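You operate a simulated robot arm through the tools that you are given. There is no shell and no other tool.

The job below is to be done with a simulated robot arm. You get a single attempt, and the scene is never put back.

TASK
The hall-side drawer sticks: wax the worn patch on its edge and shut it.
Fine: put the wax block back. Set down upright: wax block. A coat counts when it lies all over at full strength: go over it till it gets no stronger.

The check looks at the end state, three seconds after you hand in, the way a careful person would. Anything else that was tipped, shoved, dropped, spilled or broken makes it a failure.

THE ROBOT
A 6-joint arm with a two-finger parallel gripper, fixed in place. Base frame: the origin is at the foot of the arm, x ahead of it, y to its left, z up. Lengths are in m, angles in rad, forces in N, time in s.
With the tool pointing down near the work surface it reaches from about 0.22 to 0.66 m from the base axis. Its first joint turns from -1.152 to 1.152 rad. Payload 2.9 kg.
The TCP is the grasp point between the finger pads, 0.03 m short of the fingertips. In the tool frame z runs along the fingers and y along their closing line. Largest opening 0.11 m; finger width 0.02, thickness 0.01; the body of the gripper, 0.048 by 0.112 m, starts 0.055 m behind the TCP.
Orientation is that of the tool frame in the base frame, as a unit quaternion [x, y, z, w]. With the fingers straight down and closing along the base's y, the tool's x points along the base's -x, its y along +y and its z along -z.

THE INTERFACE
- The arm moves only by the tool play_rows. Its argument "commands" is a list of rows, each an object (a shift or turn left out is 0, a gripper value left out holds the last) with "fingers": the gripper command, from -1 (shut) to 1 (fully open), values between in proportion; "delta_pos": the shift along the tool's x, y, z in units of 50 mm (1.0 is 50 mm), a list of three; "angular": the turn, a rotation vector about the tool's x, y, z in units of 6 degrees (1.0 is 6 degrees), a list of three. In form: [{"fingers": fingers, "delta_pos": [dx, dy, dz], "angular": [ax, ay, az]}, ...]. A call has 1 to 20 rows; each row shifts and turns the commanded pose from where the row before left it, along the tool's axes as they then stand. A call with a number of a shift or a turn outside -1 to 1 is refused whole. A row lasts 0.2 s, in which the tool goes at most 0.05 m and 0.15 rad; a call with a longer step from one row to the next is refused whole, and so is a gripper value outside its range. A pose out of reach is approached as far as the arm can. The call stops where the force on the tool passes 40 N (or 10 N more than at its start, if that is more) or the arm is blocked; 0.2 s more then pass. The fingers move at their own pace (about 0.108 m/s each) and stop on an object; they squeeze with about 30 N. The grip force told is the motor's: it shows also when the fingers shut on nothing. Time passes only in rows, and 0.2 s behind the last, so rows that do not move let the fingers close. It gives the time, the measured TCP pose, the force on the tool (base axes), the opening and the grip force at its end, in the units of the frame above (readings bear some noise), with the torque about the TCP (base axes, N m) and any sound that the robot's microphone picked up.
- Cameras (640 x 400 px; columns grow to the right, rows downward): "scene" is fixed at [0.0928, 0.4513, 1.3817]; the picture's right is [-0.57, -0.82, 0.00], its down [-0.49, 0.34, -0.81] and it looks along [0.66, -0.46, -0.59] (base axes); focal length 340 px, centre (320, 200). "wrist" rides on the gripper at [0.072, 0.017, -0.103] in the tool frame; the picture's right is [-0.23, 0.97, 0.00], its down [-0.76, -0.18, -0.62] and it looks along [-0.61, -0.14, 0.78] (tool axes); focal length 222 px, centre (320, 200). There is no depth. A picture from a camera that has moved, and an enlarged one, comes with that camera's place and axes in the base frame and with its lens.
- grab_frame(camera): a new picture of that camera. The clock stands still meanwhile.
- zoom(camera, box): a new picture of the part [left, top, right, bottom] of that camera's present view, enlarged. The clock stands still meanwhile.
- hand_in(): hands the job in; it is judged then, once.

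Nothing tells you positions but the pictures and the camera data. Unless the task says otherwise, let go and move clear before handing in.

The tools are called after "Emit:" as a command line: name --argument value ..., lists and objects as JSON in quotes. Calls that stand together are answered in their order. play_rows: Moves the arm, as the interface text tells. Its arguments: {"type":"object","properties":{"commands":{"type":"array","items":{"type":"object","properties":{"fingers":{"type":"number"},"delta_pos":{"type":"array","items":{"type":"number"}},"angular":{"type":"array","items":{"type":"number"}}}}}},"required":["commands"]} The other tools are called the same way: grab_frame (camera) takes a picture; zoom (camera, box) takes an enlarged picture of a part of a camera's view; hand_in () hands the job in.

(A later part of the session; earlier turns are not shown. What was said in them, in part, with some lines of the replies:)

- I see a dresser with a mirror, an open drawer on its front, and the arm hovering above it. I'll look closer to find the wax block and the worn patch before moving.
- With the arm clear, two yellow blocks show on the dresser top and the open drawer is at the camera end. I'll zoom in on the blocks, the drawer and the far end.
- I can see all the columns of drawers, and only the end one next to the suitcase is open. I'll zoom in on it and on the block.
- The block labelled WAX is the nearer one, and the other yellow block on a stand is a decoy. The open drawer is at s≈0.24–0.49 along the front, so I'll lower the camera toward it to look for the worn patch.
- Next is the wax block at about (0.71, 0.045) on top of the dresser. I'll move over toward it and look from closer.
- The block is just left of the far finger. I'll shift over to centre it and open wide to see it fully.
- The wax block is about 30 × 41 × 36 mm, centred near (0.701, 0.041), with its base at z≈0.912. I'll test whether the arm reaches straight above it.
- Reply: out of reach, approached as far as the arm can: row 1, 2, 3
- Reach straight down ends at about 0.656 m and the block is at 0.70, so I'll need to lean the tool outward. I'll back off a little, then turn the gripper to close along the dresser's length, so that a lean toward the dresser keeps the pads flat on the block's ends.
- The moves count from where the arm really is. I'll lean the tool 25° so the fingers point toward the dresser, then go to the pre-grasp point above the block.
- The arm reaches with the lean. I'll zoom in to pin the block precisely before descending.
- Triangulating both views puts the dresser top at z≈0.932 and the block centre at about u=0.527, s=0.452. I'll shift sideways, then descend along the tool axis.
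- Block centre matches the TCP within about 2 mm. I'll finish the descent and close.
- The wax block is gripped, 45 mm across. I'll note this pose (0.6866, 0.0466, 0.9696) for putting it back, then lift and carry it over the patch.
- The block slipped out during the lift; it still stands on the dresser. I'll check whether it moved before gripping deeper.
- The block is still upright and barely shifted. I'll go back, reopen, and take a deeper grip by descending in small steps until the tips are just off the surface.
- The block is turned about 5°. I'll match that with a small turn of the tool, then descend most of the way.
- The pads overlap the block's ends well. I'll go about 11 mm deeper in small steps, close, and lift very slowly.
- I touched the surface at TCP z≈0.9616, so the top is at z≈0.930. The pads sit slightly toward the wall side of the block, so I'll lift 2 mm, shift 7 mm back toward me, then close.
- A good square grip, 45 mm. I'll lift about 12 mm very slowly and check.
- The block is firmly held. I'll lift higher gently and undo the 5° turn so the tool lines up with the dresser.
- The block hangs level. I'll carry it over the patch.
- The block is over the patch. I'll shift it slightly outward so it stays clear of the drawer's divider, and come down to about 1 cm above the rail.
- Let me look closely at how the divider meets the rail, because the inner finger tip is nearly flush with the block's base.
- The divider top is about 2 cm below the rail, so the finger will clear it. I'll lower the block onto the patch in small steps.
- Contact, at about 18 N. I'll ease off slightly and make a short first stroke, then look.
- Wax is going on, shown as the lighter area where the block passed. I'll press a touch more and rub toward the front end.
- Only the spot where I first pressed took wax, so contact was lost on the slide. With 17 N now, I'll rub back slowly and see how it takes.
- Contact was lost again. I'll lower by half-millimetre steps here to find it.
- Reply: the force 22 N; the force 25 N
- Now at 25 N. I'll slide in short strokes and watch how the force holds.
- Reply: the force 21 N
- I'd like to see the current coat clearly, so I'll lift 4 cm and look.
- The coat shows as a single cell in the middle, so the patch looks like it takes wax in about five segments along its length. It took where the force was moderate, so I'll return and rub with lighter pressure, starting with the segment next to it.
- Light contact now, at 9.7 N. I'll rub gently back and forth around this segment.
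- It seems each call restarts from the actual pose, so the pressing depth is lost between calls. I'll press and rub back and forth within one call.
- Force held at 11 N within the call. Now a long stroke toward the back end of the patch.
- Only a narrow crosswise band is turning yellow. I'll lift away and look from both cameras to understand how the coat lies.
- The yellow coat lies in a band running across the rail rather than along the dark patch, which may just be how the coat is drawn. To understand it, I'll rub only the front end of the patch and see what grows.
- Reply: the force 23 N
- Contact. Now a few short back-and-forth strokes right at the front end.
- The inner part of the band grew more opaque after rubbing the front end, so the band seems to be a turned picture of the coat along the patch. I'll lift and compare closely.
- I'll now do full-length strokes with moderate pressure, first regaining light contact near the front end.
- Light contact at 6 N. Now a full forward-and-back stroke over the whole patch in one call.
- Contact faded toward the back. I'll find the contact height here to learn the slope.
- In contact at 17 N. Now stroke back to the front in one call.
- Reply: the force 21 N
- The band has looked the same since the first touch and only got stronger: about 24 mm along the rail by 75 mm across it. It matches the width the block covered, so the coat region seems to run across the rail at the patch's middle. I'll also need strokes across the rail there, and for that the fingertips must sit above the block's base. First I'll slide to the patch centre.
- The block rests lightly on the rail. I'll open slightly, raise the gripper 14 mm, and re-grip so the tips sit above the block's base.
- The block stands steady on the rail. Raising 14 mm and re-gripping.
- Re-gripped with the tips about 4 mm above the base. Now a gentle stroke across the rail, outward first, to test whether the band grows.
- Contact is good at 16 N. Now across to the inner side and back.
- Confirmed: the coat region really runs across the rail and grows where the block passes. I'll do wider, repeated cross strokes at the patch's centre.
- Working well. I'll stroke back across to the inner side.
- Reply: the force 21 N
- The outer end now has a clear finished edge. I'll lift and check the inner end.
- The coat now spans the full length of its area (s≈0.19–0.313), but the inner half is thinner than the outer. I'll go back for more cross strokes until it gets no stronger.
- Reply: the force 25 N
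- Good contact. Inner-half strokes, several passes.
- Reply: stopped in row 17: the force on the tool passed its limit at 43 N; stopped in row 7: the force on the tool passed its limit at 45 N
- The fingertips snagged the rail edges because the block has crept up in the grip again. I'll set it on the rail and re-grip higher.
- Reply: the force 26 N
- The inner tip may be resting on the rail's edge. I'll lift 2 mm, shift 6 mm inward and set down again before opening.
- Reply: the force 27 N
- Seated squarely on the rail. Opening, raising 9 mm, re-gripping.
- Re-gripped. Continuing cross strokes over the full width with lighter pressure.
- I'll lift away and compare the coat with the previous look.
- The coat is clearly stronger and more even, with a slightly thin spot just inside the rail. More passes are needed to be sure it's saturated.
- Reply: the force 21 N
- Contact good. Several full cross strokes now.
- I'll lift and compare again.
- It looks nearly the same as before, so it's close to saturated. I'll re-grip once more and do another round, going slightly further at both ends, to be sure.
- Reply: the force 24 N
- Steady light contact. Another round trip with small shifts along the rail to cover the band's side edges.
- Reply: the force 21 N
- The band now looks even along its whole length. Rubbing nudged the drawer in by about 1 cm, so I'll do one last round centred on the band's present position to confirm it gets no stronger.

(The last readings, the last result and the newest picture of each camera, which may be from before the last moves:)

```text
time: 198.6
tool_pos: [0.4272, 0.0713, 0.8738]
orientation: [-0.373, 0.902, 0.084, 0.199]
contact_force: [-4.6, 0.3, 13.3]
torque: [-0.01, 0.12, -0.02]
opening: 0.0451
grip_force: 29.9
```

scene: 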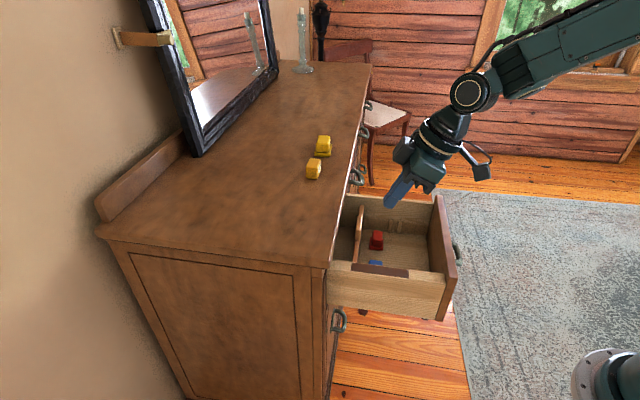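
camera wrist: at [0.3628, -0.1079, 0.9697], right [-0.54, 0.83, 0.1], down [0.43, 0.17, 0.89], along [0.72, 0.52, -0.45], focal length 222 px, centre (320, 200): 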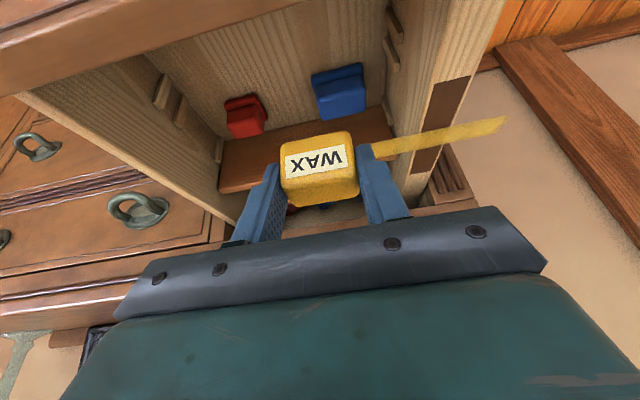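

Emit:
play_rows --commands '[{"delta_pos": [0.001, 0, 0.002]}, {"delta_pos": [0, 0.1, 0]}, {"delta_pos": [0, 0.1, 0]}, {"delta_pos": [0, 0.1, 0]}, {"delta_pos": [0, 0.1, 0]}, {"delta_pos": [0, 0.1, 0]}, {"delta_pos": [0, 0.1, 0]}, {"delta_pos": [0, 0.1, 0]}, {}]'

Emit:
play_rows --commands '[{"delta_pos": [0.003, 0, 0.0064]}, {"delta_pos": [0, -0.1, 0]}, {"delta_pos": [0, -0.1, 0]}, {"delta_pos": [0, -0.1, 0]}, {"delta_pos": [0, -0.1, 0]}, {"delta_pos": [0, -0.1, 0]}, {"delta_pos": [0, -0.1, 0]}, {"delta_pos": [0, -0.1, 0]}, {"delta_pos": [0, -0.1, 0]}, {"delta_pos": [0, -0.1, 0]}, {"delta_pos": [0, -0.1, 0]}, {"delta_pos": [0, -0.1, 0]}, {"delta_pos": [0, -0.1, 0]}, {"delta_pos": [0, -0.1, 0]}, {}]'

Emit:
play_rows --commands '[{"delta_pos": [0.0042, 0, 0.009]}, {"delta_pos": [0, 0.1, 0]}, {"delta_pos": [0, 0.1, 0]}, {"delta_pos": [0, 0.1, 0]}, {"delta_pos": [0, 0.1, 0]}, {"delta_pos": [0, 0.1, 0]}, {"delta_pos": [0, 0.1, 0]}, {"delta_pos": [0, 0.1, 0]}, {"delta_pos": [0, 0.1, 0]}, {"delta_pos": [0, 0.1, 0]}, {"delta_pos": [0, 0.1, 0]}, {"delta_pos": [0, 0.1, 0]}, {"delta_pos": [0, 0.1, 0]}, {"delta_pos": [0, 0.1, 0]}, {}]'

Emit:
play_rows --commands '[{"delta_pos": [0.0034, 0, 0.0072]}, {"delta_pos": [0, -0.1, 0]}, {"delta_pos": [0, -0.1, 0]}, {"delta_pos": [0, -0.1, 0]}, {"delta_pos": [0, -0.1, 0]}, {"delta_pos": [0, -0.1, 0]}, {"delta_pos": [0, -0.1, 0]}, {"delta_pos": [0, -0.1, 0]}, {"delta_pos": [0, -0.1, 0]}, {"delta_pos": [0, -0.1, 0]}, {"delta_pos": [0, -0.1, 0]}, {"delta_pos": [0, -0.1, 0]}, {"delta_pos": [0, -0.1, 0]}, {"delta_pos": [0, -0.1, 0]}, {}]'

Emit:
play_rows --commands '[{"delta_pos": [-0.127, 0, -0.272]}, {"delta_pos": [-0.169, 0, -0.362]}, {"delta_pos": [0.3, -0.6, -0.14]}, {"delta_pos": [0.3, -0.6, -0.14]}, {"delta_pos": [0.3, -0.2, -0.14]}, {}]'

Emit:
zoom --camera "scene" --box '[362, 240, 392, 295]'

Emit:
zoom --camera "wrist" --box '[360, 90, 520, 150]'

Emit:
zoom --camera "wrist" --box '[230, 110, 430, 230]'

```text
time: 200.6
tool_pos: [0.4018, 0.0957, 0.8723]
orientation: [-0.373, 0.902, 0.085, 0.2]
contact_force: [5.2, -2.0, 16.0]
torque: [-0.29, -0.5, 0.01]
opening: 0.0453
grip_force: 30.4
```

```text
time: 203.8
tool_pos: [0.4479, 0.0494, 0.8731]
orientation: [-0.373, 0.902, 0.083, 0.199]
contact_force: [0.1, 0.1, -0.2]
torque: [-0.01, -0.02, 0.01]
opening: 0.0454
grip_force: 30.0
```

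```text
time: 206.9
tool_pos: [0.401, 0.0957, 0.8722]
orientation: [-0.372, 0.903, 0.084, 0.198]
contact_force: [-0.4, -0.2, 0.0]
torque: [0.0, 0.02, 0.03]
opening: 0.0453
grip_force: 29.9
```

```text
time: 210.2
tool_pos: [0.4484, 0.0495, 0.8724]
orientation: [-0.373, 0.902, 0.084, 0.2]
contact_force: [-2.6, 4.3, 12.1]
torque: [0.34, 0.28, 0.03]
opening: 0.0453
grip_force: 29.8
```

```text
time: 211.6
tool_pos: [0.4611, -0.0351, 0.9064]
orientation: [-0.374, 0.902, 0.084, 0.198]
contact_force: [-0.4, 0.6, -0.2]
torque: [-0.02, 0.02, 0.01]
opening: 0.0453
grip_force: 30.2
```

```text
7.27 times, centred on (377, 268) of scene
camera zoom: at [0.0928, 0.4512, 1.3817], right [-0.57, -0.82, 0.0], down [-0.49, 0.34, -0.81], along [0.66, -0.46, -0.59], focal length 2469 px, centre (-94, -291)
```

zoom: 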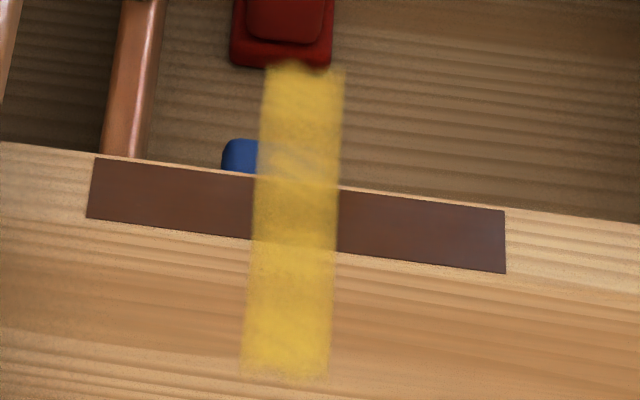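

```text
4.00 times, centred on (440, 120) of wrist
camera zoom: at [0.3711, -0.0985, 0.9688], right [-0.54, 0.83, 0.1], down [0.43, 0.17, 0.89], along [0.72, 0.52, -0.45], focal length 888 px, centre (-160, 520)
```

zoom: 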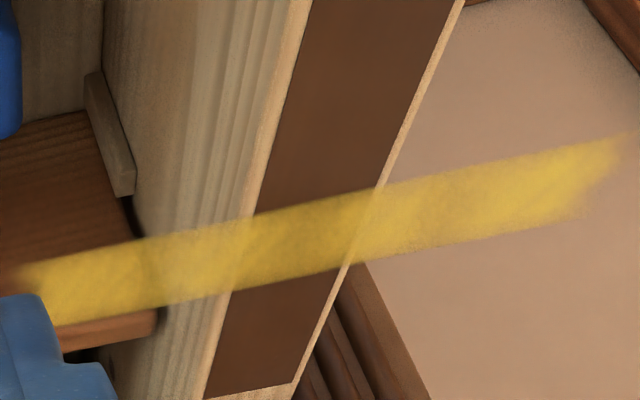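

```text
3.20 times, centred on (330, 170) of wrist
camera zoom: at [0.3711, -0.0985, 0.9688], right [-0.54, 0.83, 0.1], down [0.43, 0.17, 0.89], along [0.72, 0.52, -0.45], focal length 711 px, centre (288, 296)
```

zoom: 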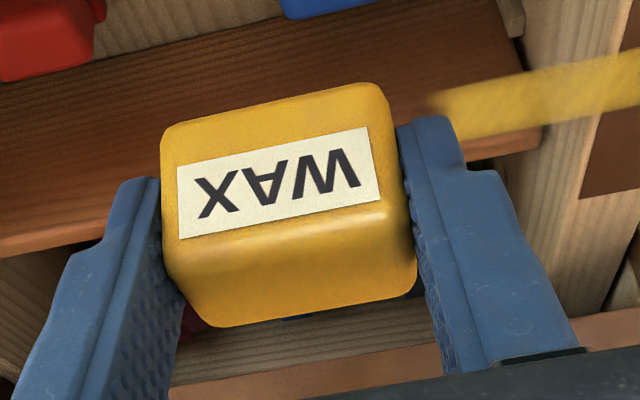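

The coat is unchanged from the last look, so it has stopped getting stronger. For certainty at the two ends, where fewer passes reached, I'll do a few short strokes at each extreme.

Emit:
play_rows --commands '[{"delta_pos": [-0.295, 0.773, 0.137]}, {"delta_pos": [-0.295, 0.773, 0.137]}, {"delta_pos": [-0.295, 0.773, 0.137]}, {"delta_pos": [0.135, 0, 0.29]}, {"delta_pos": [0.135, 0, 0.29]}, {}, {}]'

Emit:
play_rows --commands '[{"delta_pos": [0.0085, 0, 0.018]}, {}]'

Emit:
play_rows --commands '[{"delta_pos": [0.0085, 0, 0.018]}, {}]'

Emit:
play_rows --commands '[{"delta_pos": [0.0068, 0, 0.0145]}, {}]'

```text
time: 213.2
tool_pos: [0.4154, 0.0816, 0.8753]
orientation: [-0.373, 0.903, 0.084, 0.199]
contact_force: [-0.3, 0.4, 0.0]
torque: [-0.01, 0.03, 0.0]
opening: 0.0452
grip_force: 29.6
```

```text
time: 213.8
tool_pos: [0.4148, 0.0818, 0.8742]
orientation: [-0.373, 0.903, 0.083, 0.198]
contact_force: [0.4, 0.8, -0.1]
torque: [0.0, -0.02, 0.03]
opening: 0.045
grip_force: 30.0
```

```text
time: 214.3
tool_pos: [0.4154, 0.081, 0.8726]
orientation: [-0.372, 0.903, 0.083, 0.199]
contact_force: [1.0, -1.2, 0.2]
torque: [0.02, 0.0, 0.0]
opening: 0.0453
grip_force: 29.7
```

```text
time: 214.9
tool_pos: [0.4138, 0.081, 0.8723]
orientation: [-0.373, 0.902, 0.084, 0.199]
contact_force: [-1.4, 0.7, 5.1]
torque: [-0.04, 0.0, 0.0]
opening: 0.0452
grip_force: 29.8
```

Emit:
play_rows --commands '[{"delta_pos": [0.0042, 0, 0.009]}, {"delta_pos": [0, 0.1, 0]}, {"delta_pos": [0, 0.1, 0]}, {"delta_pos": [0, 0.1, 0]}, {"delta_pos": [0, 0.1, 0]}, {"delta_pos": [0, -0.1, 0]}, {"delta_pos": [0, -0.1, 0]}, {"delta_pos": [0, 0.1, 0]}, {"delta_pos": [0, 0.1, 0]}, {"delta_pos": [0, -0.1, 0]}, {"delta_pos": [0, -0.1, 0]}, {"delta_pos": [0, 0.1, 0]}, {"delta_pos": [0, 0.1, 0]}, {"delta_pos": [0, -0.1, 0]}, {"delta_pos": [0, -0.1, 0]}, {"delta_pos": [0, -0.1, 0]}, {"delta_pos": [0, -0.1, 0]}, {"delta_pos": [0, -0.1, 0]}, {"delta_pos": [0, -0.1, 0]}, {}]'

Emit:
play_rows --commands '[{"delta_pos": [0.003, 0, 0.0064]}, {"delta_pos": [0, -0.1, 0]}, {"delta_pos": [0, -0.1, 0]}, {"delta_pos": [0, -0.1, 0]}, {"delta_pos": [0, -0.1, 0]}, {"delta_pos": [0, -0.1, 0]}, {"delta_pos": [0, -0.1, 0]}, {"delta_pos": [0, -0.1, 0]}, {"delta_pos": [0, 0.1, 0]}, {"delta_pos": [0, 0.1, 0]}, {"delta_pos": [0, -0.1, 0]}, {"delta_pos": [0, -0.1, 0]}, {"delta_pos": [0, 0.1, 0]}, {"delta_pos": [0, 0.1, 0]}, {"delta_pos": [0, -0.1, 0]}, {"delta_pos": [0, -0.1, 0]}, {}]'

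Emit:
zoom --camera "wrist" --box '[220, 60, 460, 230]'

```text
time: 219.2
tool_pos: [0.4204, 0.074, 0.8725]
orientation: [-0.372, 0.902, 0.084, 0.2]
contact_force: [0.1, 0.8, 1.1]
torque: [-0.02, 0.02, -0.03]
opening: 0.0451
grip_force: 30.5
```

```text
time: 222.8
tool_pos: [0.4461, 0.0496, 0.8722]
orientation: [-0.373, 0.902, 0.085, 0.199]
contact_force: [-2.2, 4.2, 10.2]
torque: [0.27, 0.16, 0.02]
opening: 0.0451
grip_force: 30.2
```

```text
2.35 times, centred on (340, 145) of wrist
camera zoom: at [0.3569, -0.0149, 0.933], right [-0.54, 0.83, 0.1], down [0.43, 0.17, 0.89], along [0.72, 0.52, -0.45], focal length 523 px, centre (273, 329)
```

zoom: 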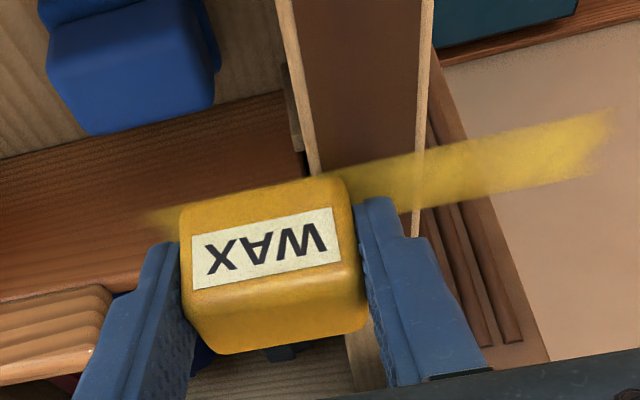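

The coat is even end to end. Now I'll lift the block and carry it back to its place on the dresser.

Emit:
play_rows --commands '[{"delta_pos": [-0.085, 0, -0.181]}, {"delta_pos": [-0.167, 0, -0.358]}, {"delta_pos": [-0.167, 0, -0.358]}, {"delta_pos": [-0.167, 0, -0.358]}, {"delta_pos": [-0.167, 0, -0.358]}, {"delta_pos": [-0.167, 0, -0.358]}, {"delta_pos": [-0.167, 0, -0.358]}, {"delta_pos": [-0.167, 0, -0.358]}, {"delta_pos": [-0.085, 0, -0.181]}, {}]'

Emit:
play_rows --commands '[{"delta_pos": [-0.152, -0.171, 0.071]}, {"delta_pos": [-0.305, -0.343, 0.142]}, {"delta_pos": [-0.305, -0.343, 0.142]}, {"delta_pos": [-0.305, -0.343, 0.142]}, {"delta_pos": [-0.305, -0.343, 0.142]}, {"delta_pos": [-0.305, -0.343, 0.142]}, {"delta_pos": [-0.305, -0.343, 0.142]}, {"delta_pos": [-0.305, -0.343, 0.142]}, {"delta_pos": [-0.305, -0.343, 0.142]}, {"delta_pos": [-0.305, -0.343, 0.142]}, {"delta_pos": [-0.152, -0.171, 0.071]}, {}]'

Emit:
grab_frame --camera "wrist"

Emit:
zoom --camera "scene" --box '[280, 90, 390, 200]'

```text
time: 224.9
tool_pos: [0.4457, 0.0484, 1.0291]
orientation: [-0.372, 0.903, 0.084, 0.199]
contact_force: [0.4, -0.4, -0.3]
torque: [-0.02, 0.0, 0.0]
opening: 0.0449
grip_force: 29.8
```

```text
time: 227.6
tool_pos: [0.6867, 0.046, 1.0269]
orientation: [-0.372, 0.903, 0.084, 0.198]
contact_force: [0.3, 0.2, -0.4]
torque: [-0.02, 0.03, 0.01]
opening: 0.0449
grip_force: 29.2
```

```text
taken
camera wrist: at [0.5973, -0.019, 1.0888], right [-0.54, 0.83, 0.1], down [0.43, 0.17, 0.89], along [0.72, 0.52, -0.45], focal length 222 px, centre (320, 200)
```

wrist: 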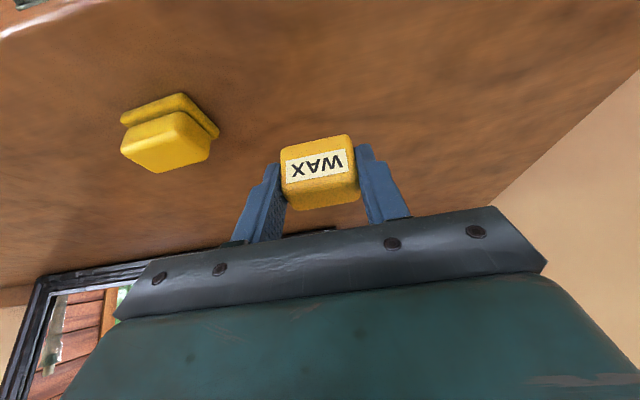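

```text
3.64 times, centred on (335, 145) of scene
camera zoom: at [0.0928, 0.4513, 1.3817], right [-0.57, -0.82, 0.0], down [-0.49, 0.34, -0.81], along [0.66, -0.46, -0.59], focal length 1234 px, centre (266, 400)
```

zoom: 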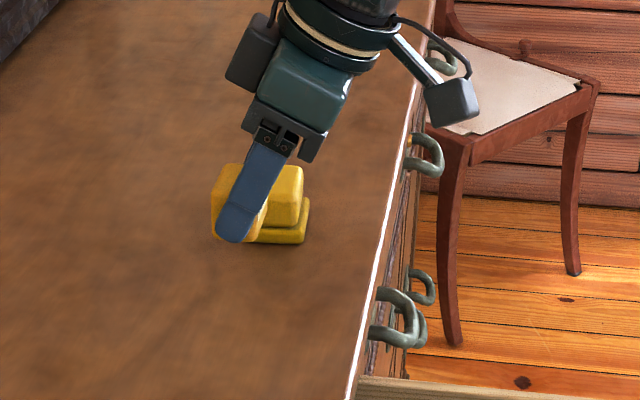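

Above its original spot and clear of the other block. I'll descend vertically, then in small steps to contact.

Emit:
play_rows --commands '[{"delta_pos": [0.083, 0, 0.178]}, {"delta_pos": [0.083, 0, 0.178]}, {"delta_pos": [0.083, 0, 0.178]}, {"delta_pos": [0.083, 0, 0.178]}, {"delta_pos": [0.083, 0, 0.178]}, {"delta_pos": [0.06, 0, 0.13]}, {}]'

Emit:
play_rows --commands '[{"delta_pos": [0.0085, 0, 0.018]}, {"delta_pos": [0.0085, 0, 0.018]}, {}]'

Emit:
play_rows --commands '[{"delta_pos": [0.0085, 0, 0.018]}, {"delta_pos": [0.0085, 0, 0.018]}, {}]'

```text
time: 229.2
tool_pos: [0.6871, 0.0456, 0.9699]
orientation: [-0.373, 0.903, 0.083, 0.198]
contact_force: [-0.1, -0.3, -0.7]
torque: [0.02, 0.01, 0.0]
opening: 0.0452
grip_force: 29.5
```

```text
time: 229.9
tool_pos: [0.6873, 0.0461, 0.9698]
orientation: [-0.372, 0.903, 0.084, 0.199]
contact_force: [0.8, -0.1, -0.7]
torque: [0.0, -0.02, 0.0]
opening: 0.0455
grip_force: 29.5
```

```text
time: 230.8
tool_pos: [0.688, 0.0452, 0.9684]
orientation: [-0.373, 0.902, 0.084, 0.199]
contact_force: [-0.7, 0.4, -0.1]
torque: [-0.04, -0.01, 0.01]
opening: 0.0452
grip_force: 29.9
```

Emit:
play_rows --commands '[{"delta_pos": [0.0085, 0, 0.018]}, {"delta_pos": [0.0085, 0, 0.018]}, {}]'

Emit:
play_rows --commands '[{"delta_pos": [0.0085, 0, 0.018]}, {}]'

Emit:
play_rows --commands '[{"delta_pos": [0.0085, 0, 0.018]}, {}]'

Emit:
zoom --camera "scene" --box '[295, 120, 359, 190]'

```text
time: 231.6
tool_pos: [0.6865, 0.047, 0.9657]
orientation: [-0.373, 0.902, 0.085, 0.198]
contact_force: [-0.2, -0.3, -0.6]
torque: [0.0, -0.01, 0.01]
opening: 0.045
grip_force: 29.7
```

```text
time: 232.2
tool_pos: [0.6872, 0.0467, 0.9652]
orientation: [-0.373, 0.902, 0.084, 0.199]
contact_force: [-0.2, 0.1, -0.6]
torque: [0.0, 0.02, 0.03]
opening: 0.045
grip_force: 29.4
```

```text
time: 232.8
tool_pos: [0.6876, 0.0465, 0.9639]
orientation: [-0.372, 0.902, 0.084, 0.2]
contact_force: [-0.8, -0.1, 2.2]
torque: [-0.02, -0.01, 0.04]
opening: 0.0449
grip_force: 30.1
```

```text
5.71 times, centred on (327, 155) of scene
camera zoom: at [0.0928, 0.4512, 1.3817], right [-0.57, -0.82, 0.0], down [-0.49, 0.34, -0.81], along [0.66, -0.46, -0.59], focal length 1940 px, centre (280, 457)
```

zoom: 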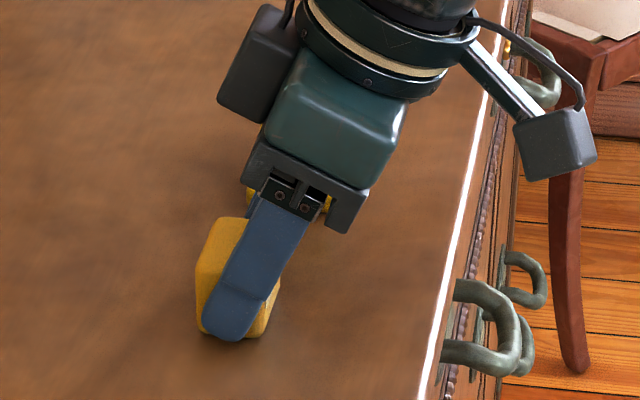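

Touching down (2 N). One tiny step more, then release and back away along the tool axis.

Emit:
play_rows --commands '[{"delta_pos": [0.0051, 0, 0.0109]}, {}, {"fingers": -0.1}, {"fingers": 0.2}, {}, {}]'

Emit:
zoom --camera "wrist" --box '[220, 90, 420, 230]'

```text
time: 234.2
tool_pos: [0.6869, 0.0474, 0.9632]
orientation: [-0.372, 0.903, 0.085, 0.199]
contact_force: [-0.3, -0.3, 0.0]
torque: [0.0, 0.01, 0.01]
opening: 0.0659
grip_force: 0.1
```

```text
2.86 times, centred on (320, 160) of wrist
camera zoom: at [0.5975, -0.0182, 1.0252], right [-0.54, 0.83, 0.1], down [0.43, 0.17, 0.89], along [0.72, 0.52, -0.45], focal length 635 px, centre (320, 314)
```

zoom: 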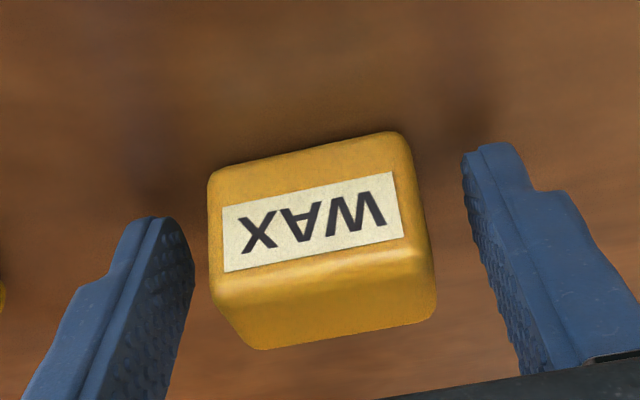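

The block stands square and free. Retreating along the tool axis, then looking.

Emit:
play_rows --commands '[{"delta_pos": [0, 0, -0.3]}, {"delta_pos": [0, 0, -0.5]}, {"delta_pos": [0, 0, -0.7]}, {"delta_pos": [0.5, 0.4, -0.4]}, {"delta_pos": [0.5, 0.5, -0.4]}, {"delta_pos": [0.5, 0.5, -0.4]}, {"delta_pos": [0.5, 0.5, -0.3]}, {"delta_pos": [0.5, 0.5, -0.3]}, {}]'

Emit:
zoom --camera "scene" --box '[290, 120, 354, 190]'

Emit:
grab_frame --camera "wrist"

Emit:
grab_frame --camera "scene"

```text
time: 236.2
tool_pos: [0.4728, 0.0016, 1.0596]
orientation: [-0.373, 0.903, 0.084, 0.198]
contact_force: [0.4, -0.1, 0.4]
torque: [-0.05, 0.0, -0.01]
opening: 0.0661
grip_force: 0.1
```

```text
5.71 times, centred on (322, 155) of scene
camera zoom: at [0.0928, 0.4513, 1.3817], right [-0.57, -0.82, 0.0], down [-0.49, 0.34, -0.81], along [0.66, -0.46, -0.59], focal length 1940 px, centre (309, 457)
```

zoom: 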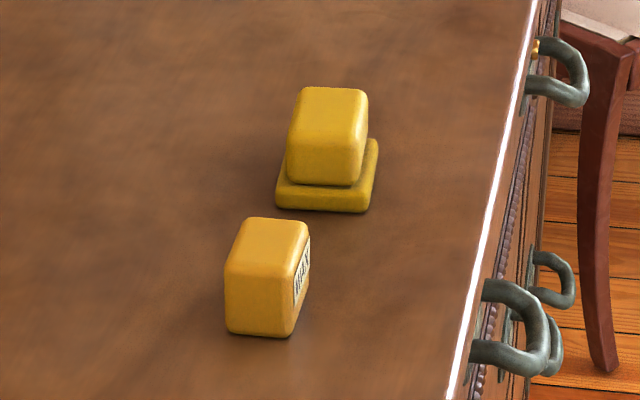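

```text
taken
camera wrist: at [0.3831, -0.0621, 1.1218], right [-0.54, 0.83, 0.1], down [0.43, 0.17, 0.89], along [0.72, 0.52, -0.45], focal length 222 px, centre (320, 200)
```

wrist: 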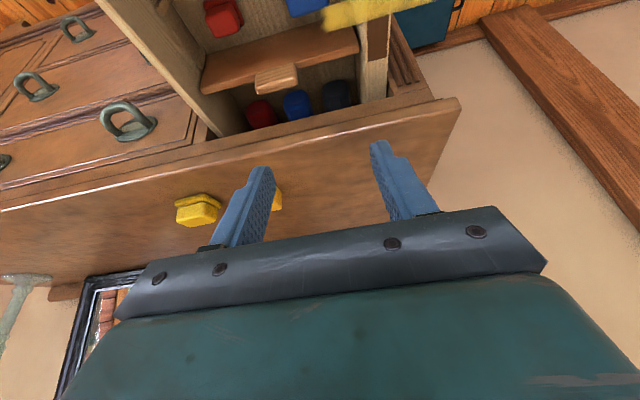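

```text
taken
```

scene: 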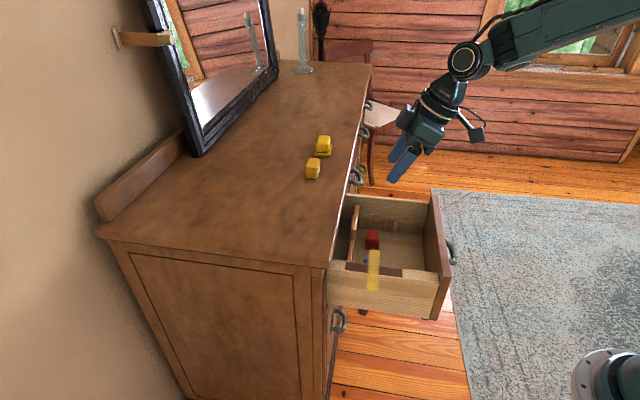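

The wax block is back within a few millimetres of its place, upright. Next I'll shut the drawer: close the fingers, straighten the tool, and come down in front of the handle bar to push it in.

Emit:
play_rows --commands '[{"fingers": -1, "angular": [0, 0.833, 0]}, {"angular": [0, 0.833, 0]}, {"angular": [0, 0.833, 0]}, {"angular": [0, 0.833, 0]}, {"angular": [0, 0.833, 0]}, {"delta_pos": [0.87, -0.136, 0]}, {"delta_pos": [0.87, -0.136, 0]}, {"delta_pos": [0.87, -0.136, 0]}, {"delta_pos": [0.87, -0.136, 0]}, {"delta_pos": [0.87, -0.136, 0]}, {"delta_pos": [0, 0, 0.8]}, {"delta_pos": [0, 0, 0.8]}, {}]'

Emit:
grab_frame --camera "wrist"

Emit:
grab_frame --camera "scene"

```text
time: 238.9
tool_pos: [0.3426, -0.1751, 0.9824]
orientation: [-0.382, 0.924, 0.001, -0.001]
contact_force: [0.2, -0.4, -0.3]
torque: [-0.03, 0.03, 0.0]
opening: 0.0
grip_force: 30.2
```

```text
taken
camera wrist: at [0.2789, -0.2139, 1.0838], right [-0.53, 0.85, 0.0], down [0.67, 0.41, 0.62], along [0.53, 0.33, -0.78], focal length 222 px, centre (320, 200)
```

wrist: 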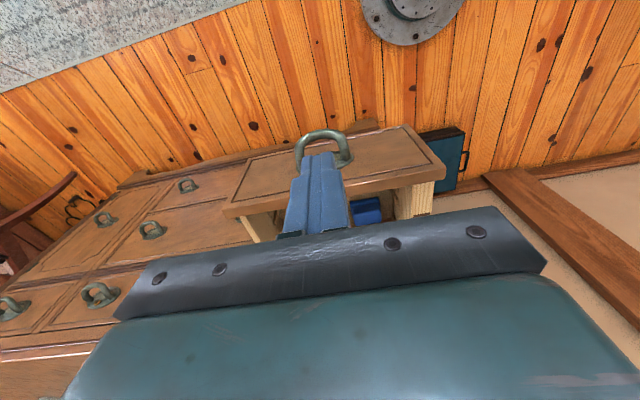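

```text
taken
```

scene: 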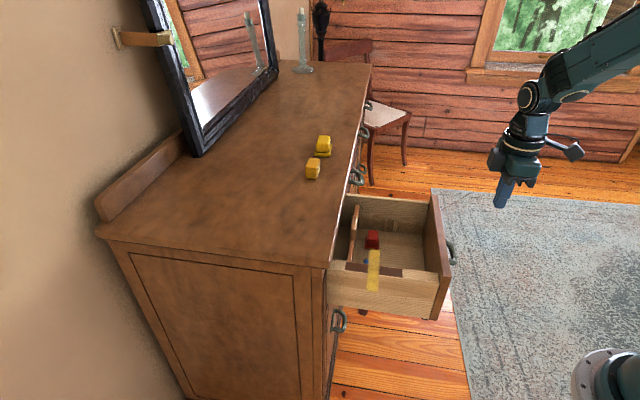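

The handle bar is where I reckoned, at u≈0.166. Descending in front of it.

Emit:
play_rows --commands '[{"delta_pos": [0, -0.12, 0.9]}, {"delta_pos": [0, 0, 0.9]}, {"delta_pos": [0, 0, 0.9]}, {"delta_pos": [0, 0, 0.9]}, {}]'

Emit:
grab_frame --camera "wrist"

Emit:
zoom --camera "scene" --box '[400, 140, 540, 320]'

```text
time: 240.2
tool_pos: [0.3479, -0.1794, 0.8018]
orientation: [-0.382, 0.924, 0.001, -0.001]
contact_force: [0.2, -0.4, 0.3]
torque: [0.01, 0.01, -0.01]
opening: 0.0
grip_force: 30.1
```

```text
taken
camera wrist: at [0.2856, -0.2173, 0.9031], right [-0.53, 0.85, 0.0], down [0.67, 0.41, 0.62], along [0.53, 0.33, -0.78], focal length 222 px, centre (320, 200)
```

wrist: 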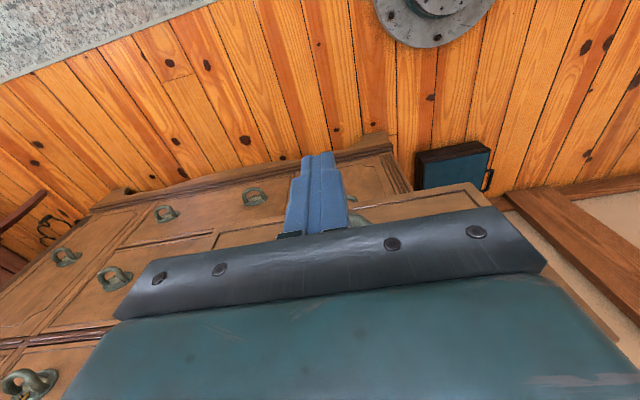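

```text
2.22 times, centred on (470, 230) of scene
camera zoom: at [0.0928, 0.4513, 1.3817], right [-0.57, -0.82, 0.0], down [-0.49, 0.34, -0.81], along [0.66, -0.46, -0.59], focal length 754 px, centre (-13, 133)
```

zoom: 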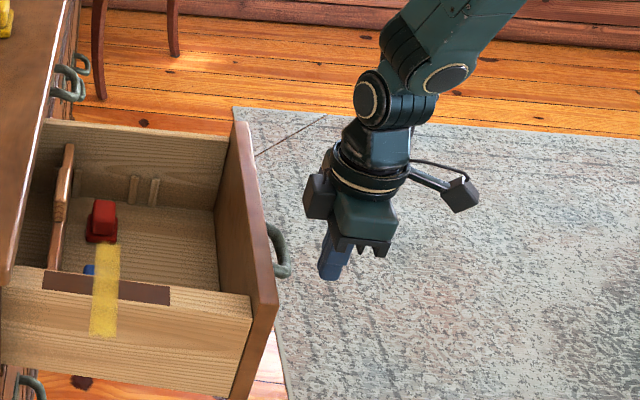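

I'll go 1.5 cm lower for a solid push on the bar, then push in slowly.

Emit:
play_rows --commands '[{"delta_pos": [0, 0, 0.3]}, {"delta_pos": [-0.2, 0, 0]}, {"delta_pos": [-0.2, 0, 0]}, {"delta_pos": [-0.2, 0, 0]}, {"delta_pos": [-0.2, 0, 0]}, {"delta_pos": [-0.2, 0, 0]}, {"delta_pos": [-0.2, 0, 0]}, {"delta_pos": [-0.2, 0, 0]}, {}]'

Emit:
zoom --camera "scene" --box '[320, 140, 500, 320]'

```text
time: 242.2
tool_pos: [0.397, -0.1311, 0.7861]
orientation: [-0.382, 0.924, 0.001, -0.001]
contact_force: [1.0, 0.1, -0.6]
torque: [0.0, -0.01, 0.04]
opening: 0.0
grip_force: 30.0
```

```text
2.22 times, centred on (410, 230) of scene
camera zoom: at [0.0928, 0.4513, 1.3817], right [-0.57, -0.82, 0.0], down [-0.49, 0.34, -0.81], along [0.66, -0.46, -0.59], focal length 754 px, centre (120, 133)
```

zoom: 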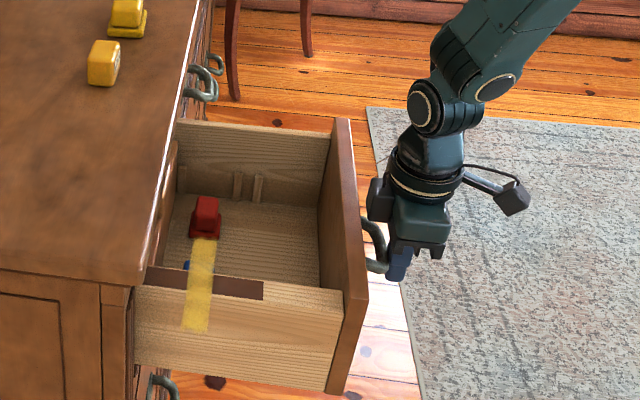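

The drawer is sliding in smoothly. Continuing.

Emit:
play_rows --commands '[{"delta_pos": [-0.2, 0.02, 0]}, {"delta_pos": [-0.2, 0.02, 0]}, {"delta_pos": [-0.2, 0.02, 0]}, {"delta_pos": [-0.2, 0.02, 0]}, {"delta_pos": [-0.2, 0, 0]}, {"delta_pos": [-0.2, 0, 0]}, {"delta_pos": [-0.2, 0, 0]}, {"delta_pos": [-0.2, 0, 0]}, {"delta_pos": [-0.2, 0, 0]}, {"delta_pos": [-0.2, 0, 0]}, {"delta_pos": [-0.2, 0, 0]}, {"delta_pos": [-0.2, 0, 0]}, {"delta_pos": [-0.2, 0, 0]}, {"delta_pos": [-0.2, 0, 0]}, {}]'

Emit:
zoom --camera "scene" --box '[310, 150, 450, 320]'

Emit:
grab_frame --camera "wrist"

```text
time: 245.3
tool_pos: [0.493, -0.0267, 0.7863]
orientation: [-0.383, 0.924, 0.001, 0.0]
contact_force: [0.1, -0.6, -0.2]
torque: [0.0, -0.01, 0.02]
opening: 0.0001
grip_force: 29.6
```

```text
2.35 times, centred on (380, 235) of scene
camera zoom: at [0.0928, 0.4513, 1.3817], right [-0.57, -0.82, 0.0], down [-0.49, 0.34, -0.81], along [0.66, -0.46, -0.59], focal length 799 px, centre (179, 118)
```

zoom: 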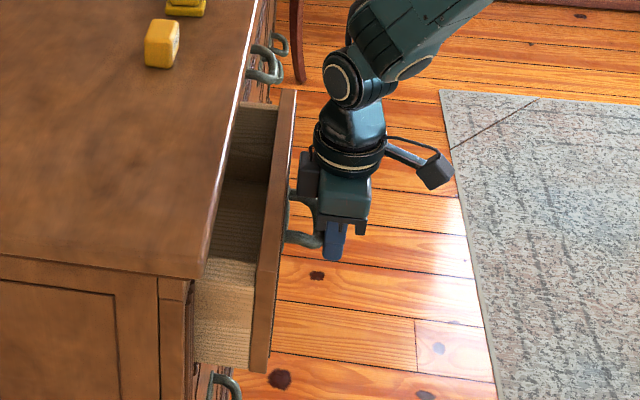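

```text
taken
camera wrist: at [0.4298, -0.0666, 0.8885], right [-0.53, 0.85, 0.0], down [0.67, 0.41, 0.62], along [0.53, 0.33, -0.78], focal length 222 px, centre (320, 200)
```

wrist: 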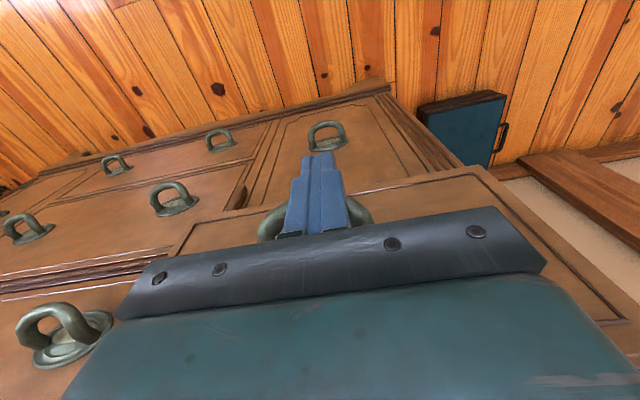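

Nearly in. Continuing in short pushes, watching the force.

Emit:
play_rows --commands '[{"delta_pos": [-0.2, 0, 0]}, {"delta_pos": [-0.2, 0, 0]}, {"delta_pos": [-0.2, 0, 0]}, {"delta_pos": [-0.1, 0, 0]}, {}]'

Emit:
zoom --camera "scene" --box '[310, 150, 450, 320]'

Emit:
grab_frame --camera "wrist"

```text
time: 246.6
tool_pos: [0.5174, -0.0037, 0.7847]
orientation: [-0.383, 0.924, 0.001, -0.001]
contact_force: [-1.6, 0.7, 0.3]
torque: [0.01, 0.0, 0.02]
opening: 0.0
grip_force: 29.6
```

```text
2.35 times, centred on (380, 235) of scene
camera zoom: at [0.0928, 0.4513, 1.3817], right [-0.57, -0.82, 0.0], down [-0.49, 0.34, -0.81], along [0.66, -0.46, -0.59], focal length 799 px, centre (179, 118)
```

zoom: 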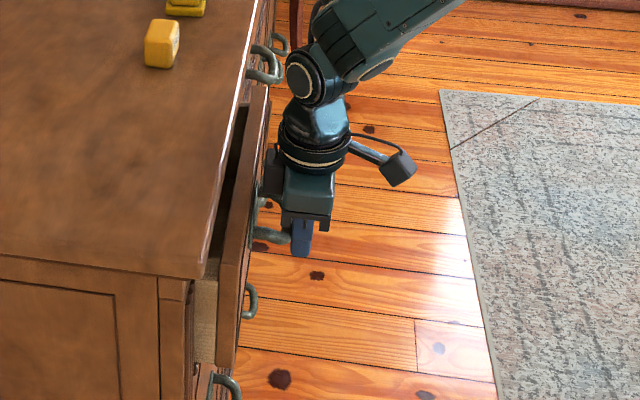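

```text
taken
camera wrist: at [0.4539, -0.0431, 0.8871], right [-0.53, 0.85, 0.0], down [0.67, 0.41, 0.62], along [0.53, 0.33, -0.78], focal length 222 px, centre (320, 200)
```

wrist: 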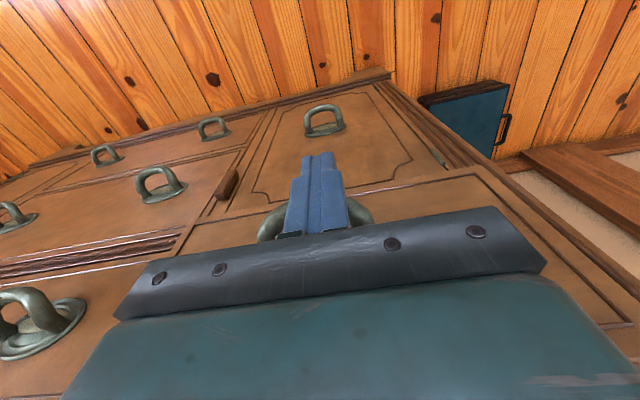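

About 2–3 cm remain, and the gripper's housing would soon meet the overhanging top. I'll back off, lean the fingers 45° toward the drawer, and finish by pushing the drawer front with the fingertips above the handle.

Emit:
play_rows --commands '[{"delta_pos": [0.8, 0, 0]}, {"delta_pos": [0.8, 0, 0]}, {"delta_pos": [0, 0, -0.8]}, {"delta_pos": [0, 0, -0.8]}, {"delta_pos": [0, 0, -0.7]}, {"angular": [0, -0.833, 0]}, {"angular": [0, -0.833, 0]}, {"angular": [0, -0.833, 0]}, {"angular": [0, -0.833, 0]}, {"angular": [0, -0.833, 0]}, {"angular": [0, -0.833, 0]}, {"angular": [0, -0.833, 0]}, {"angular": [0, -0.833, 0]}, {"angular": [0, -0.836, 0]}, {}]'

Emit:
grab_frame --camera "wrist"

Emit:
zoom --camera "scene" --box '[310, 150, 450, 320]'

```text
time: 249.8
tool_pos: [0.4598, -0.0618, 0.8999]
orientation: [-0.352, 0.854, 0.148, 0.353]
contact_force: [-0.9, -0.1, 0.6]
torque: [-0.02, 0.02, 0.01]
opening: 0.0
grip_force: 30.2
```

```text
taken
camera wrist: at [0.36, -0.1362, 0.9215], right [-0.57, 0.8, 0.16], down [0.2, -0.06, 0.98], along [0.8, 0.59, -0.12], focal length 222 px, centre (320, 200)
```

wrist: 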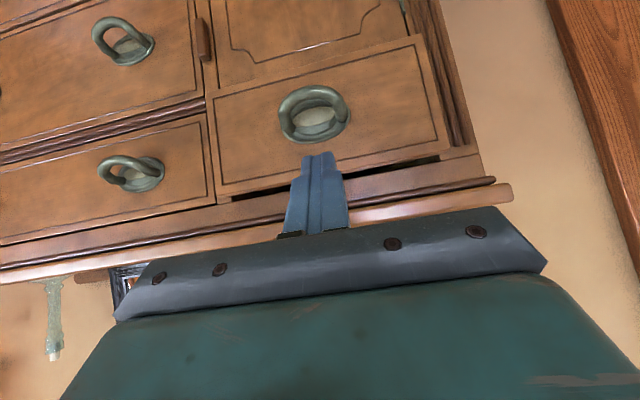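

```text
2.35 times, centred on (380, 235) of scene
camera zoom: at [0.0928, 0.4513, 1.3817], right [-0.57, -0.82, 0.0], down [-0.49, 0.34, -0.81], along [0.66, -0.46, -0.59], focal length 799 px, centre (179, 118)
```

zoom: 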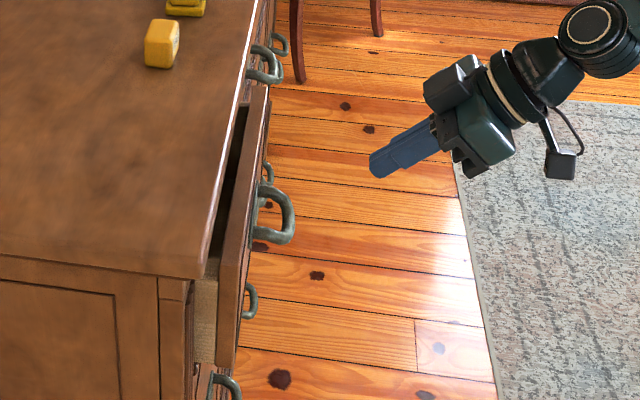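

The drawer front is proud by 2–3 cm, and the area above the handle plate (z≈0.82–0.85) is a good pushing spot. Moving in to just short of it.

Emit:
play_rows --commands '[{"delta_pos": [-0.195, 0, 0.656]}, {"delta_pos": [-0.195, 0, 0.656]}, {"delta_pos": [-0.195, 0, 0.656]}, {"delta_pos": [-0.0707, 0, 0.0707]}, {"delta_pos": [-0.0707, 0, 0.0707]}, {}]'

Emit:
grab_frame --camera "wrist"

Emit:
zoom --camera "scene" --box '[310, 150, 450, 320]'

```text
time: 251.2
tool_pos: [0.5329, 0.01, 0.8519]
orientation: [-0.352, 0.854, 0.148, 0.353]
contact_force: [0.7, -0.4, -0.7]
torque: [-0.03, 0.0, 0.0]
opening: 0.0
grip_force: 30.2
```

```text
taken
camera wrist: at [0.4316, -0.0646, 0.8731], right [-0.57, 0.8, 0.16], down [0.2, -0.06, 0.98], along [0.8, 0.59, -0.13], focal length 222 px, centre (320, 200)
```

wrist: 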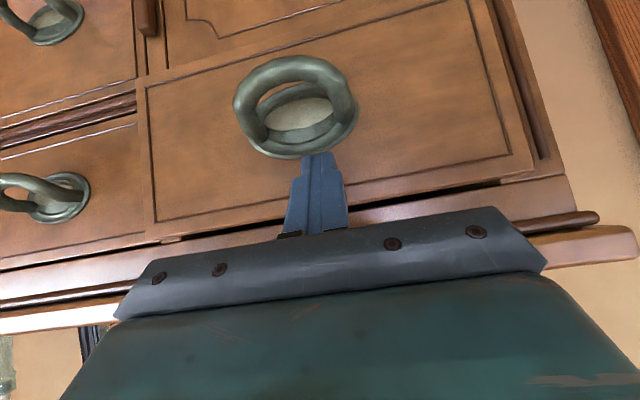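

```text
2.35 times, centred on (380, 235) of scene
camera zoom: at [0.0928, 0.4513, 1.3817], right [-0.57, -0.82, 0.0], down [-0.49, 0.34, -0.81], along [0.66, -0.46, -0.59], focal length 799 px, centre (179, 118)
```

zoom: 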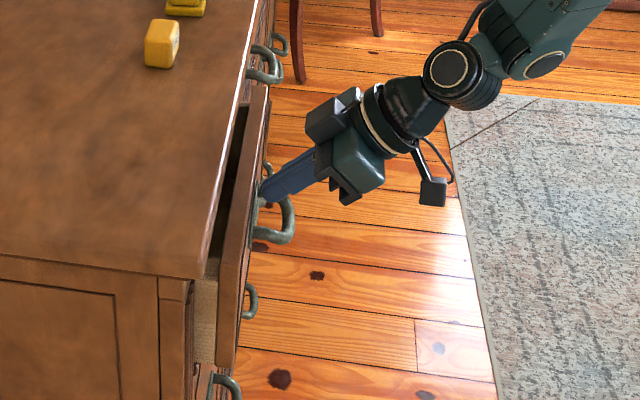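

The tips are almost at the drawer front. Pushing in small steps.

Emit:
play_rows --commands '[{"delta_pos": [-0.0707, 0, 0.0707]}, {"delta_pos": [-0.0707, 0, 0.0707]}, {"delta_pos": [-0.0707, 0, 0.0707]}, {"delta_pos": [-0.0707, 0, 0.0707]}, {}]'

Emit:
play_rows --commands '[{"delta_pos": [-0.0707, 0, 0.0707]}, {"delta_pos": [-0.0707, 0, 0.0707]}, {}]'

Emit:
grab_frame --camera "wrist"

Emit:
zoom --camera "scene" --box '[310, 150, 450, 320]'

```text
time: 252.3
tool_pos: [0.5452, 0.0236, 0.8519]
orientation: [-0.353, 0.854, 0.148, 0.352]
contact_force: [-1.8, -0.5, 0.1]
torque: [-0.02, 0.01, -0.01]
opening: 0.0
grip_force: 30.3
```

```text
time: 253.2
tool_pos: [0.5519, 0.0303, 0.853]
orientation: [-0.353, 0.854, 0.148, 0.353]
contact_force: [0.0, -1.8, 0.8]
torque: [0.04, 0.03, -0.04]
opening: 0.0002
grip_force: 30.3
```

```text
taken
camera wrist: at [0.451, -0.0447, 0.8727], right [-0.57, 0.8, 0.16], down [0.2, -0.06, 0.98], along [0.79, 0.59, -0.13], focal length 222 px, centre (320, 200)
```

wrist: 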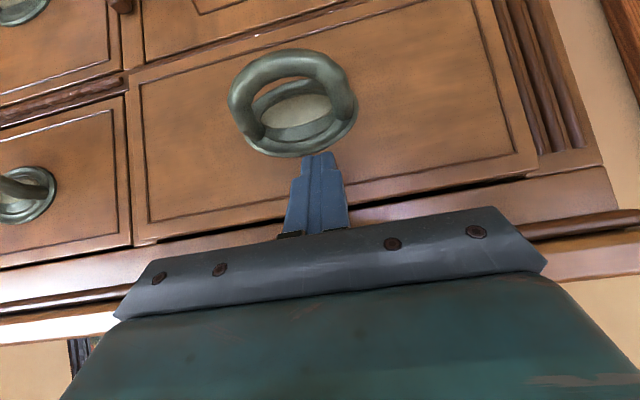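

```text
2.35 times, centred on (380, 235) of scene
camera zoom: at [0.0928, 0.4512, 1.3817], right [-0.57, -0.82, 0.0], down [-0.49, 0.34, -0.81], along [0.66, -0.46, -0.59], focal length 799 px, centre (179, 118)
```

zoom: 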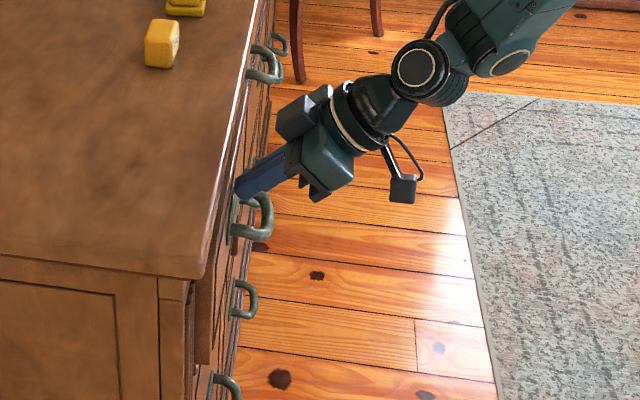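

Almost flush now. Smaller steps until the drawer meets its stop.

Emit:
play_rows --commands '[{"delta_pos": [-0.0424, 0, 0.0424]}, {"delta_pos": [-0.0424, 0, 0.0424]}, {}]'

Emit:
play_rows --commands '[{"delta_pos": [-0.0424, 0, 0.0424]}, {"delta_pos": [-0.0424, 0, 0.0424]}, {}]'

Emit:
grab_frame --camera "wrist"

```text
time: 253.9
tool_pos: [0.5546, 0.0345, 0.8513]
orientation: [-0.353, 0.855, 0.147, 0.351]
contact_force: [-1.3, -3.0, -0.3]
torque: [-0.07, 0.03, -0.04]
opening: 0.0
grip_force: 29.9
```

```text
time: 254.8
tool_pos: [0.5595, 0.0403, 0.8516]
orientation: [-0.353, 0.854, 0.148, 0.352]
contact_force: [-0.8, -0.1, 0.3]
torque: [0.0, 0.02, -0.01]
opening: 0.0
grip_force: 30.1
```

```text
taken
camera wrist: at [0.4596, -0.0355, 0.8725], right [-0.57, 0.8, 0.16], down [0.2, -0.06, 0.98], along [0.79, 0.59, -0.13], focal length 222 px, centre (320, 200)
```

wrist: 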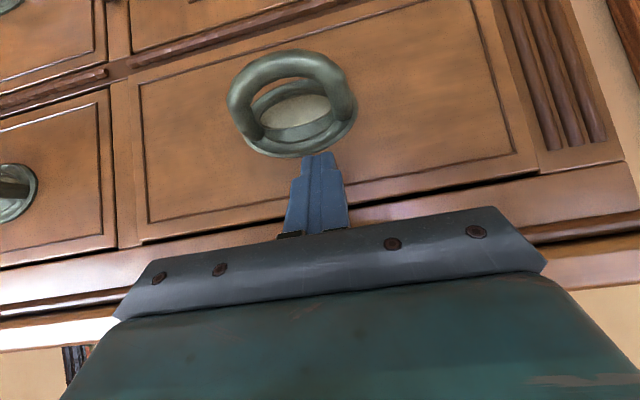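

Emit:
play_rows --commands '[{"delta_pos": [-0.0424, 0, 0.0424]}, {}]'

Emit:
play_rows --commands '[{"delta_pos": [-0.0424, 0, 0.0424]}, {}]'

Emit:
play_rows --commands '[{"delta_pos": [-0.0424, 0, 0.0424]}, {}]'

Emit:
zoom --camera "wrist" --box '[60, 60, 300, 260]'

Emit:
zoom --camera "scene" --box '[310, 150, 400, 320]'

```text
time: 255.3
tool_pos: [0.5624, 0.0414, 0.8522]
orientation: [-0.352, 0.854, 0.148, 0.353]
contact_force: [-2.4, -1.1, 0.9]
torque: [0.01, 0.02, 0.04]
opening: 0.0
grip_force: 29.8
```

```text
time: 255.9
tool_pos: [0.5651, 0.0423, 0.8507]
orientation: [-0.352, 0.854, 0.147, 0.352]
contact_force: [-2.3, -0.8, 0.1]
torque: [0.01, 0.01, 0.01]
opening: 0.0
grip_force: 29.9
```

```text
time: 256.7
tool_pos: [0.566, 0.0417, 0.8503]
orientation: [-0.351, 0.856, 0.148, 0.349]
contact_force: [-5.5, -5.1, 3.7]
torque: [0.03, 0.05, 0.08]
opening: 0.0
grip_force: 29.8
stopped in row 2: the force on the tool passed its limit at 41 N (the readings are from after the stop); the commanded pose is now the measured one
```

```text
2.00 times, centred on (180, 160) of wrist
camera zoom: at [0.4653, -0.0325, 0.8719], right [-0.57, 0.81, 0.17], down [0.2, -0.06, 0.98], along [0.8, 0.59, -0.13], focal length 444 px, centre (600, 280)
```

zoom: 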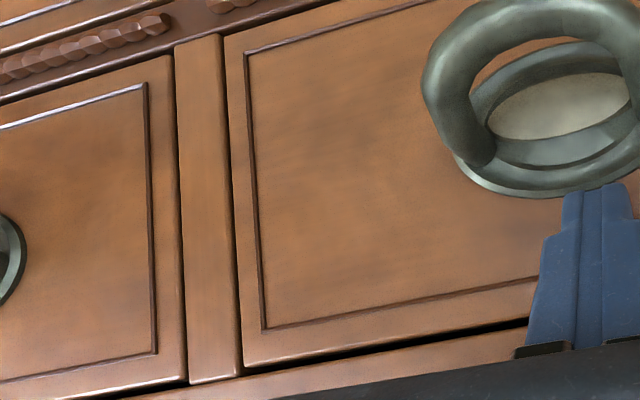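

```text
2.35 times, centred on (355, 235) of scene
camera zoom: at [0.0926, 0.4512, 1.3818], right [-0.57, -0.82, 0.0], down [-0.49, 0.34, -0.81], along [0.66, -0.46, -0.59], focal length 799 px, centre (238, 118)
```

zoom: 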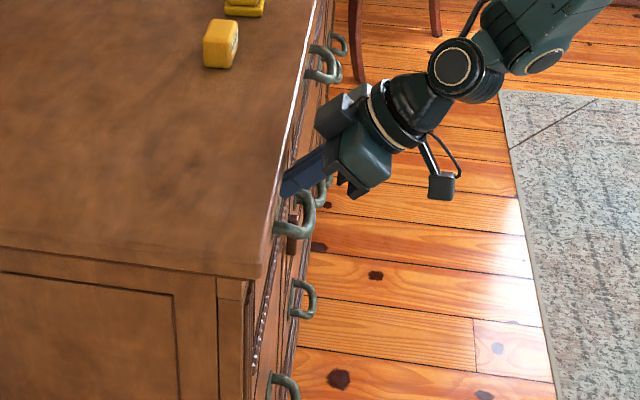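

The force rose to the limit and the drawer front sits flush with its neighbour, so it's shut. I'll back straight away and check everything.

Emit:
play_rows --commands '[{"delta_pos": [0.3, 0, -0.3]}, {"delta_pos": [0.6, 0, -0.6]}, {"delta_pos": [0.6, 0, -0.6]}, {"delta_pos": [0.6, 0, -0.6]}, {"delta_pos": [-0.5, 0, -0.5]}, {"delta_pos": [-0.5, 0, -0.5]}, {"delta_pos": [-0.5, 0, -0.5]}, {"delta_pos": [0, 0.5, -0.5]}, {}]'

Emit:
grab_frame --camera "scene"

Emit:
grab_frame --camera "wrist"

Emit:
zoom --camera "scene" --box '[290, 120, 400, 330]'

```text
time: 258.7
tool_pos: [0.4311, -0.0572, 0.9782]
orientation: [-0.351, 0.856, 0.148, 0.35]
contact_force: [0.4, -0.1, -0.5]
torque: [-0.03, 0.0, 0.02]
opening: 0.0
grip_force: 30.5
```

```text
taken
```

scene: 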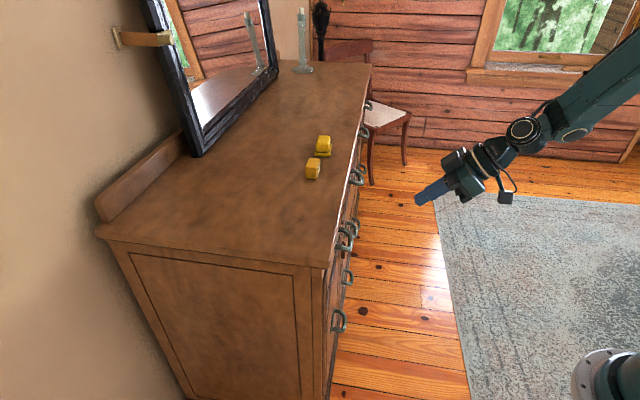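

```text
taken
camera wrist: at [0.3311, -0.131, 0.9991], right [-0.57, 0.8, 0.17], down [0.2, -0.06, 0.98], along [0.8, 0.59, -0.13], focal length 222 px, centre (320, 200)
```

wrist: 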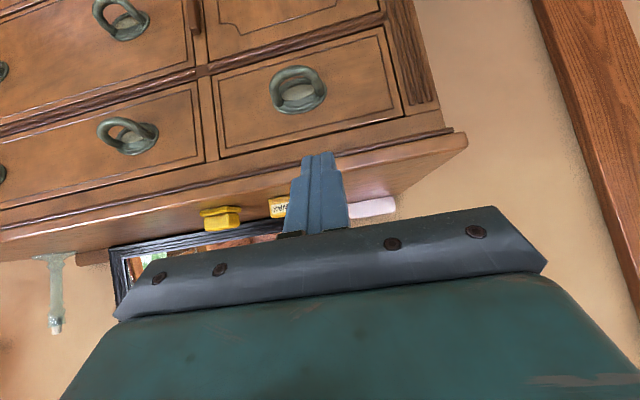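

```text
1.90 times, centred on (345, 225) of scene
camera zoom: at [0.0928, 0.4513, 1.3817], right [-0.57, -0.82, 0.0], down [-0.49, 0.34, -0.81], along [0.66, -0.46, -0.59], focal length 647 px, centre (272, 152)
```

zoom: 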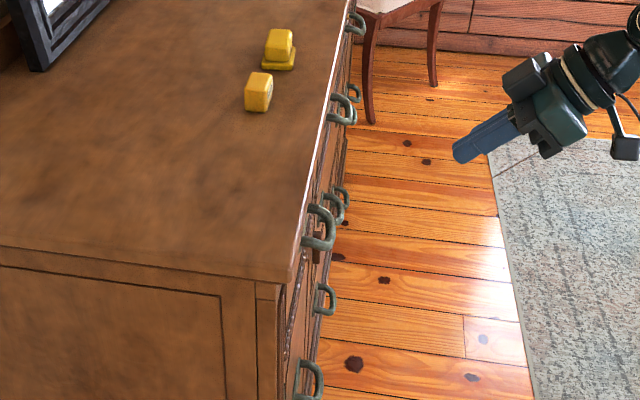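

The drawer is shut flush with its neighbour. The wax block is back upright in its place, the other block and candle are untouched, and the arm is clear. Handing in.

Emit:
hand_in

```text
The job is handed in.
```

I waxed the open end drawer, shut it, and put the wax block back, but I'm not certain the coat counts as covering the whole worn patch. The job has been handed in.

- **Coat:** I rubbed the full length of the dark patch several times. The yellow coat only ever showed in a band about 24 mm wide running across the rail at the middle of the patch. I filled that band with repeated cross strokes until it stopped getting stronger. The rest of the dark patch still looked uncoated, which I took to be how the simulation draws the coat.
- **Which drawer:** I took the open drawer at the suitcase end to be the hall-side one. It was the only drawer open, and the only one I judged the arm could reach.
- **Drawer:** It is pushed in until it met its stop, and its front sits flush with the drawer beside it. I had to pull it out about 20 cm to reach the patch, so the things inside may have shifted slightly; I did not check.
- **Wax block:** It stands upright within about 3 mm of where it started. It slipped from the gripper on my first try but did not fall over.

The other yellow block, the candle and the mirror look untouched, and the arm is clear of everything.
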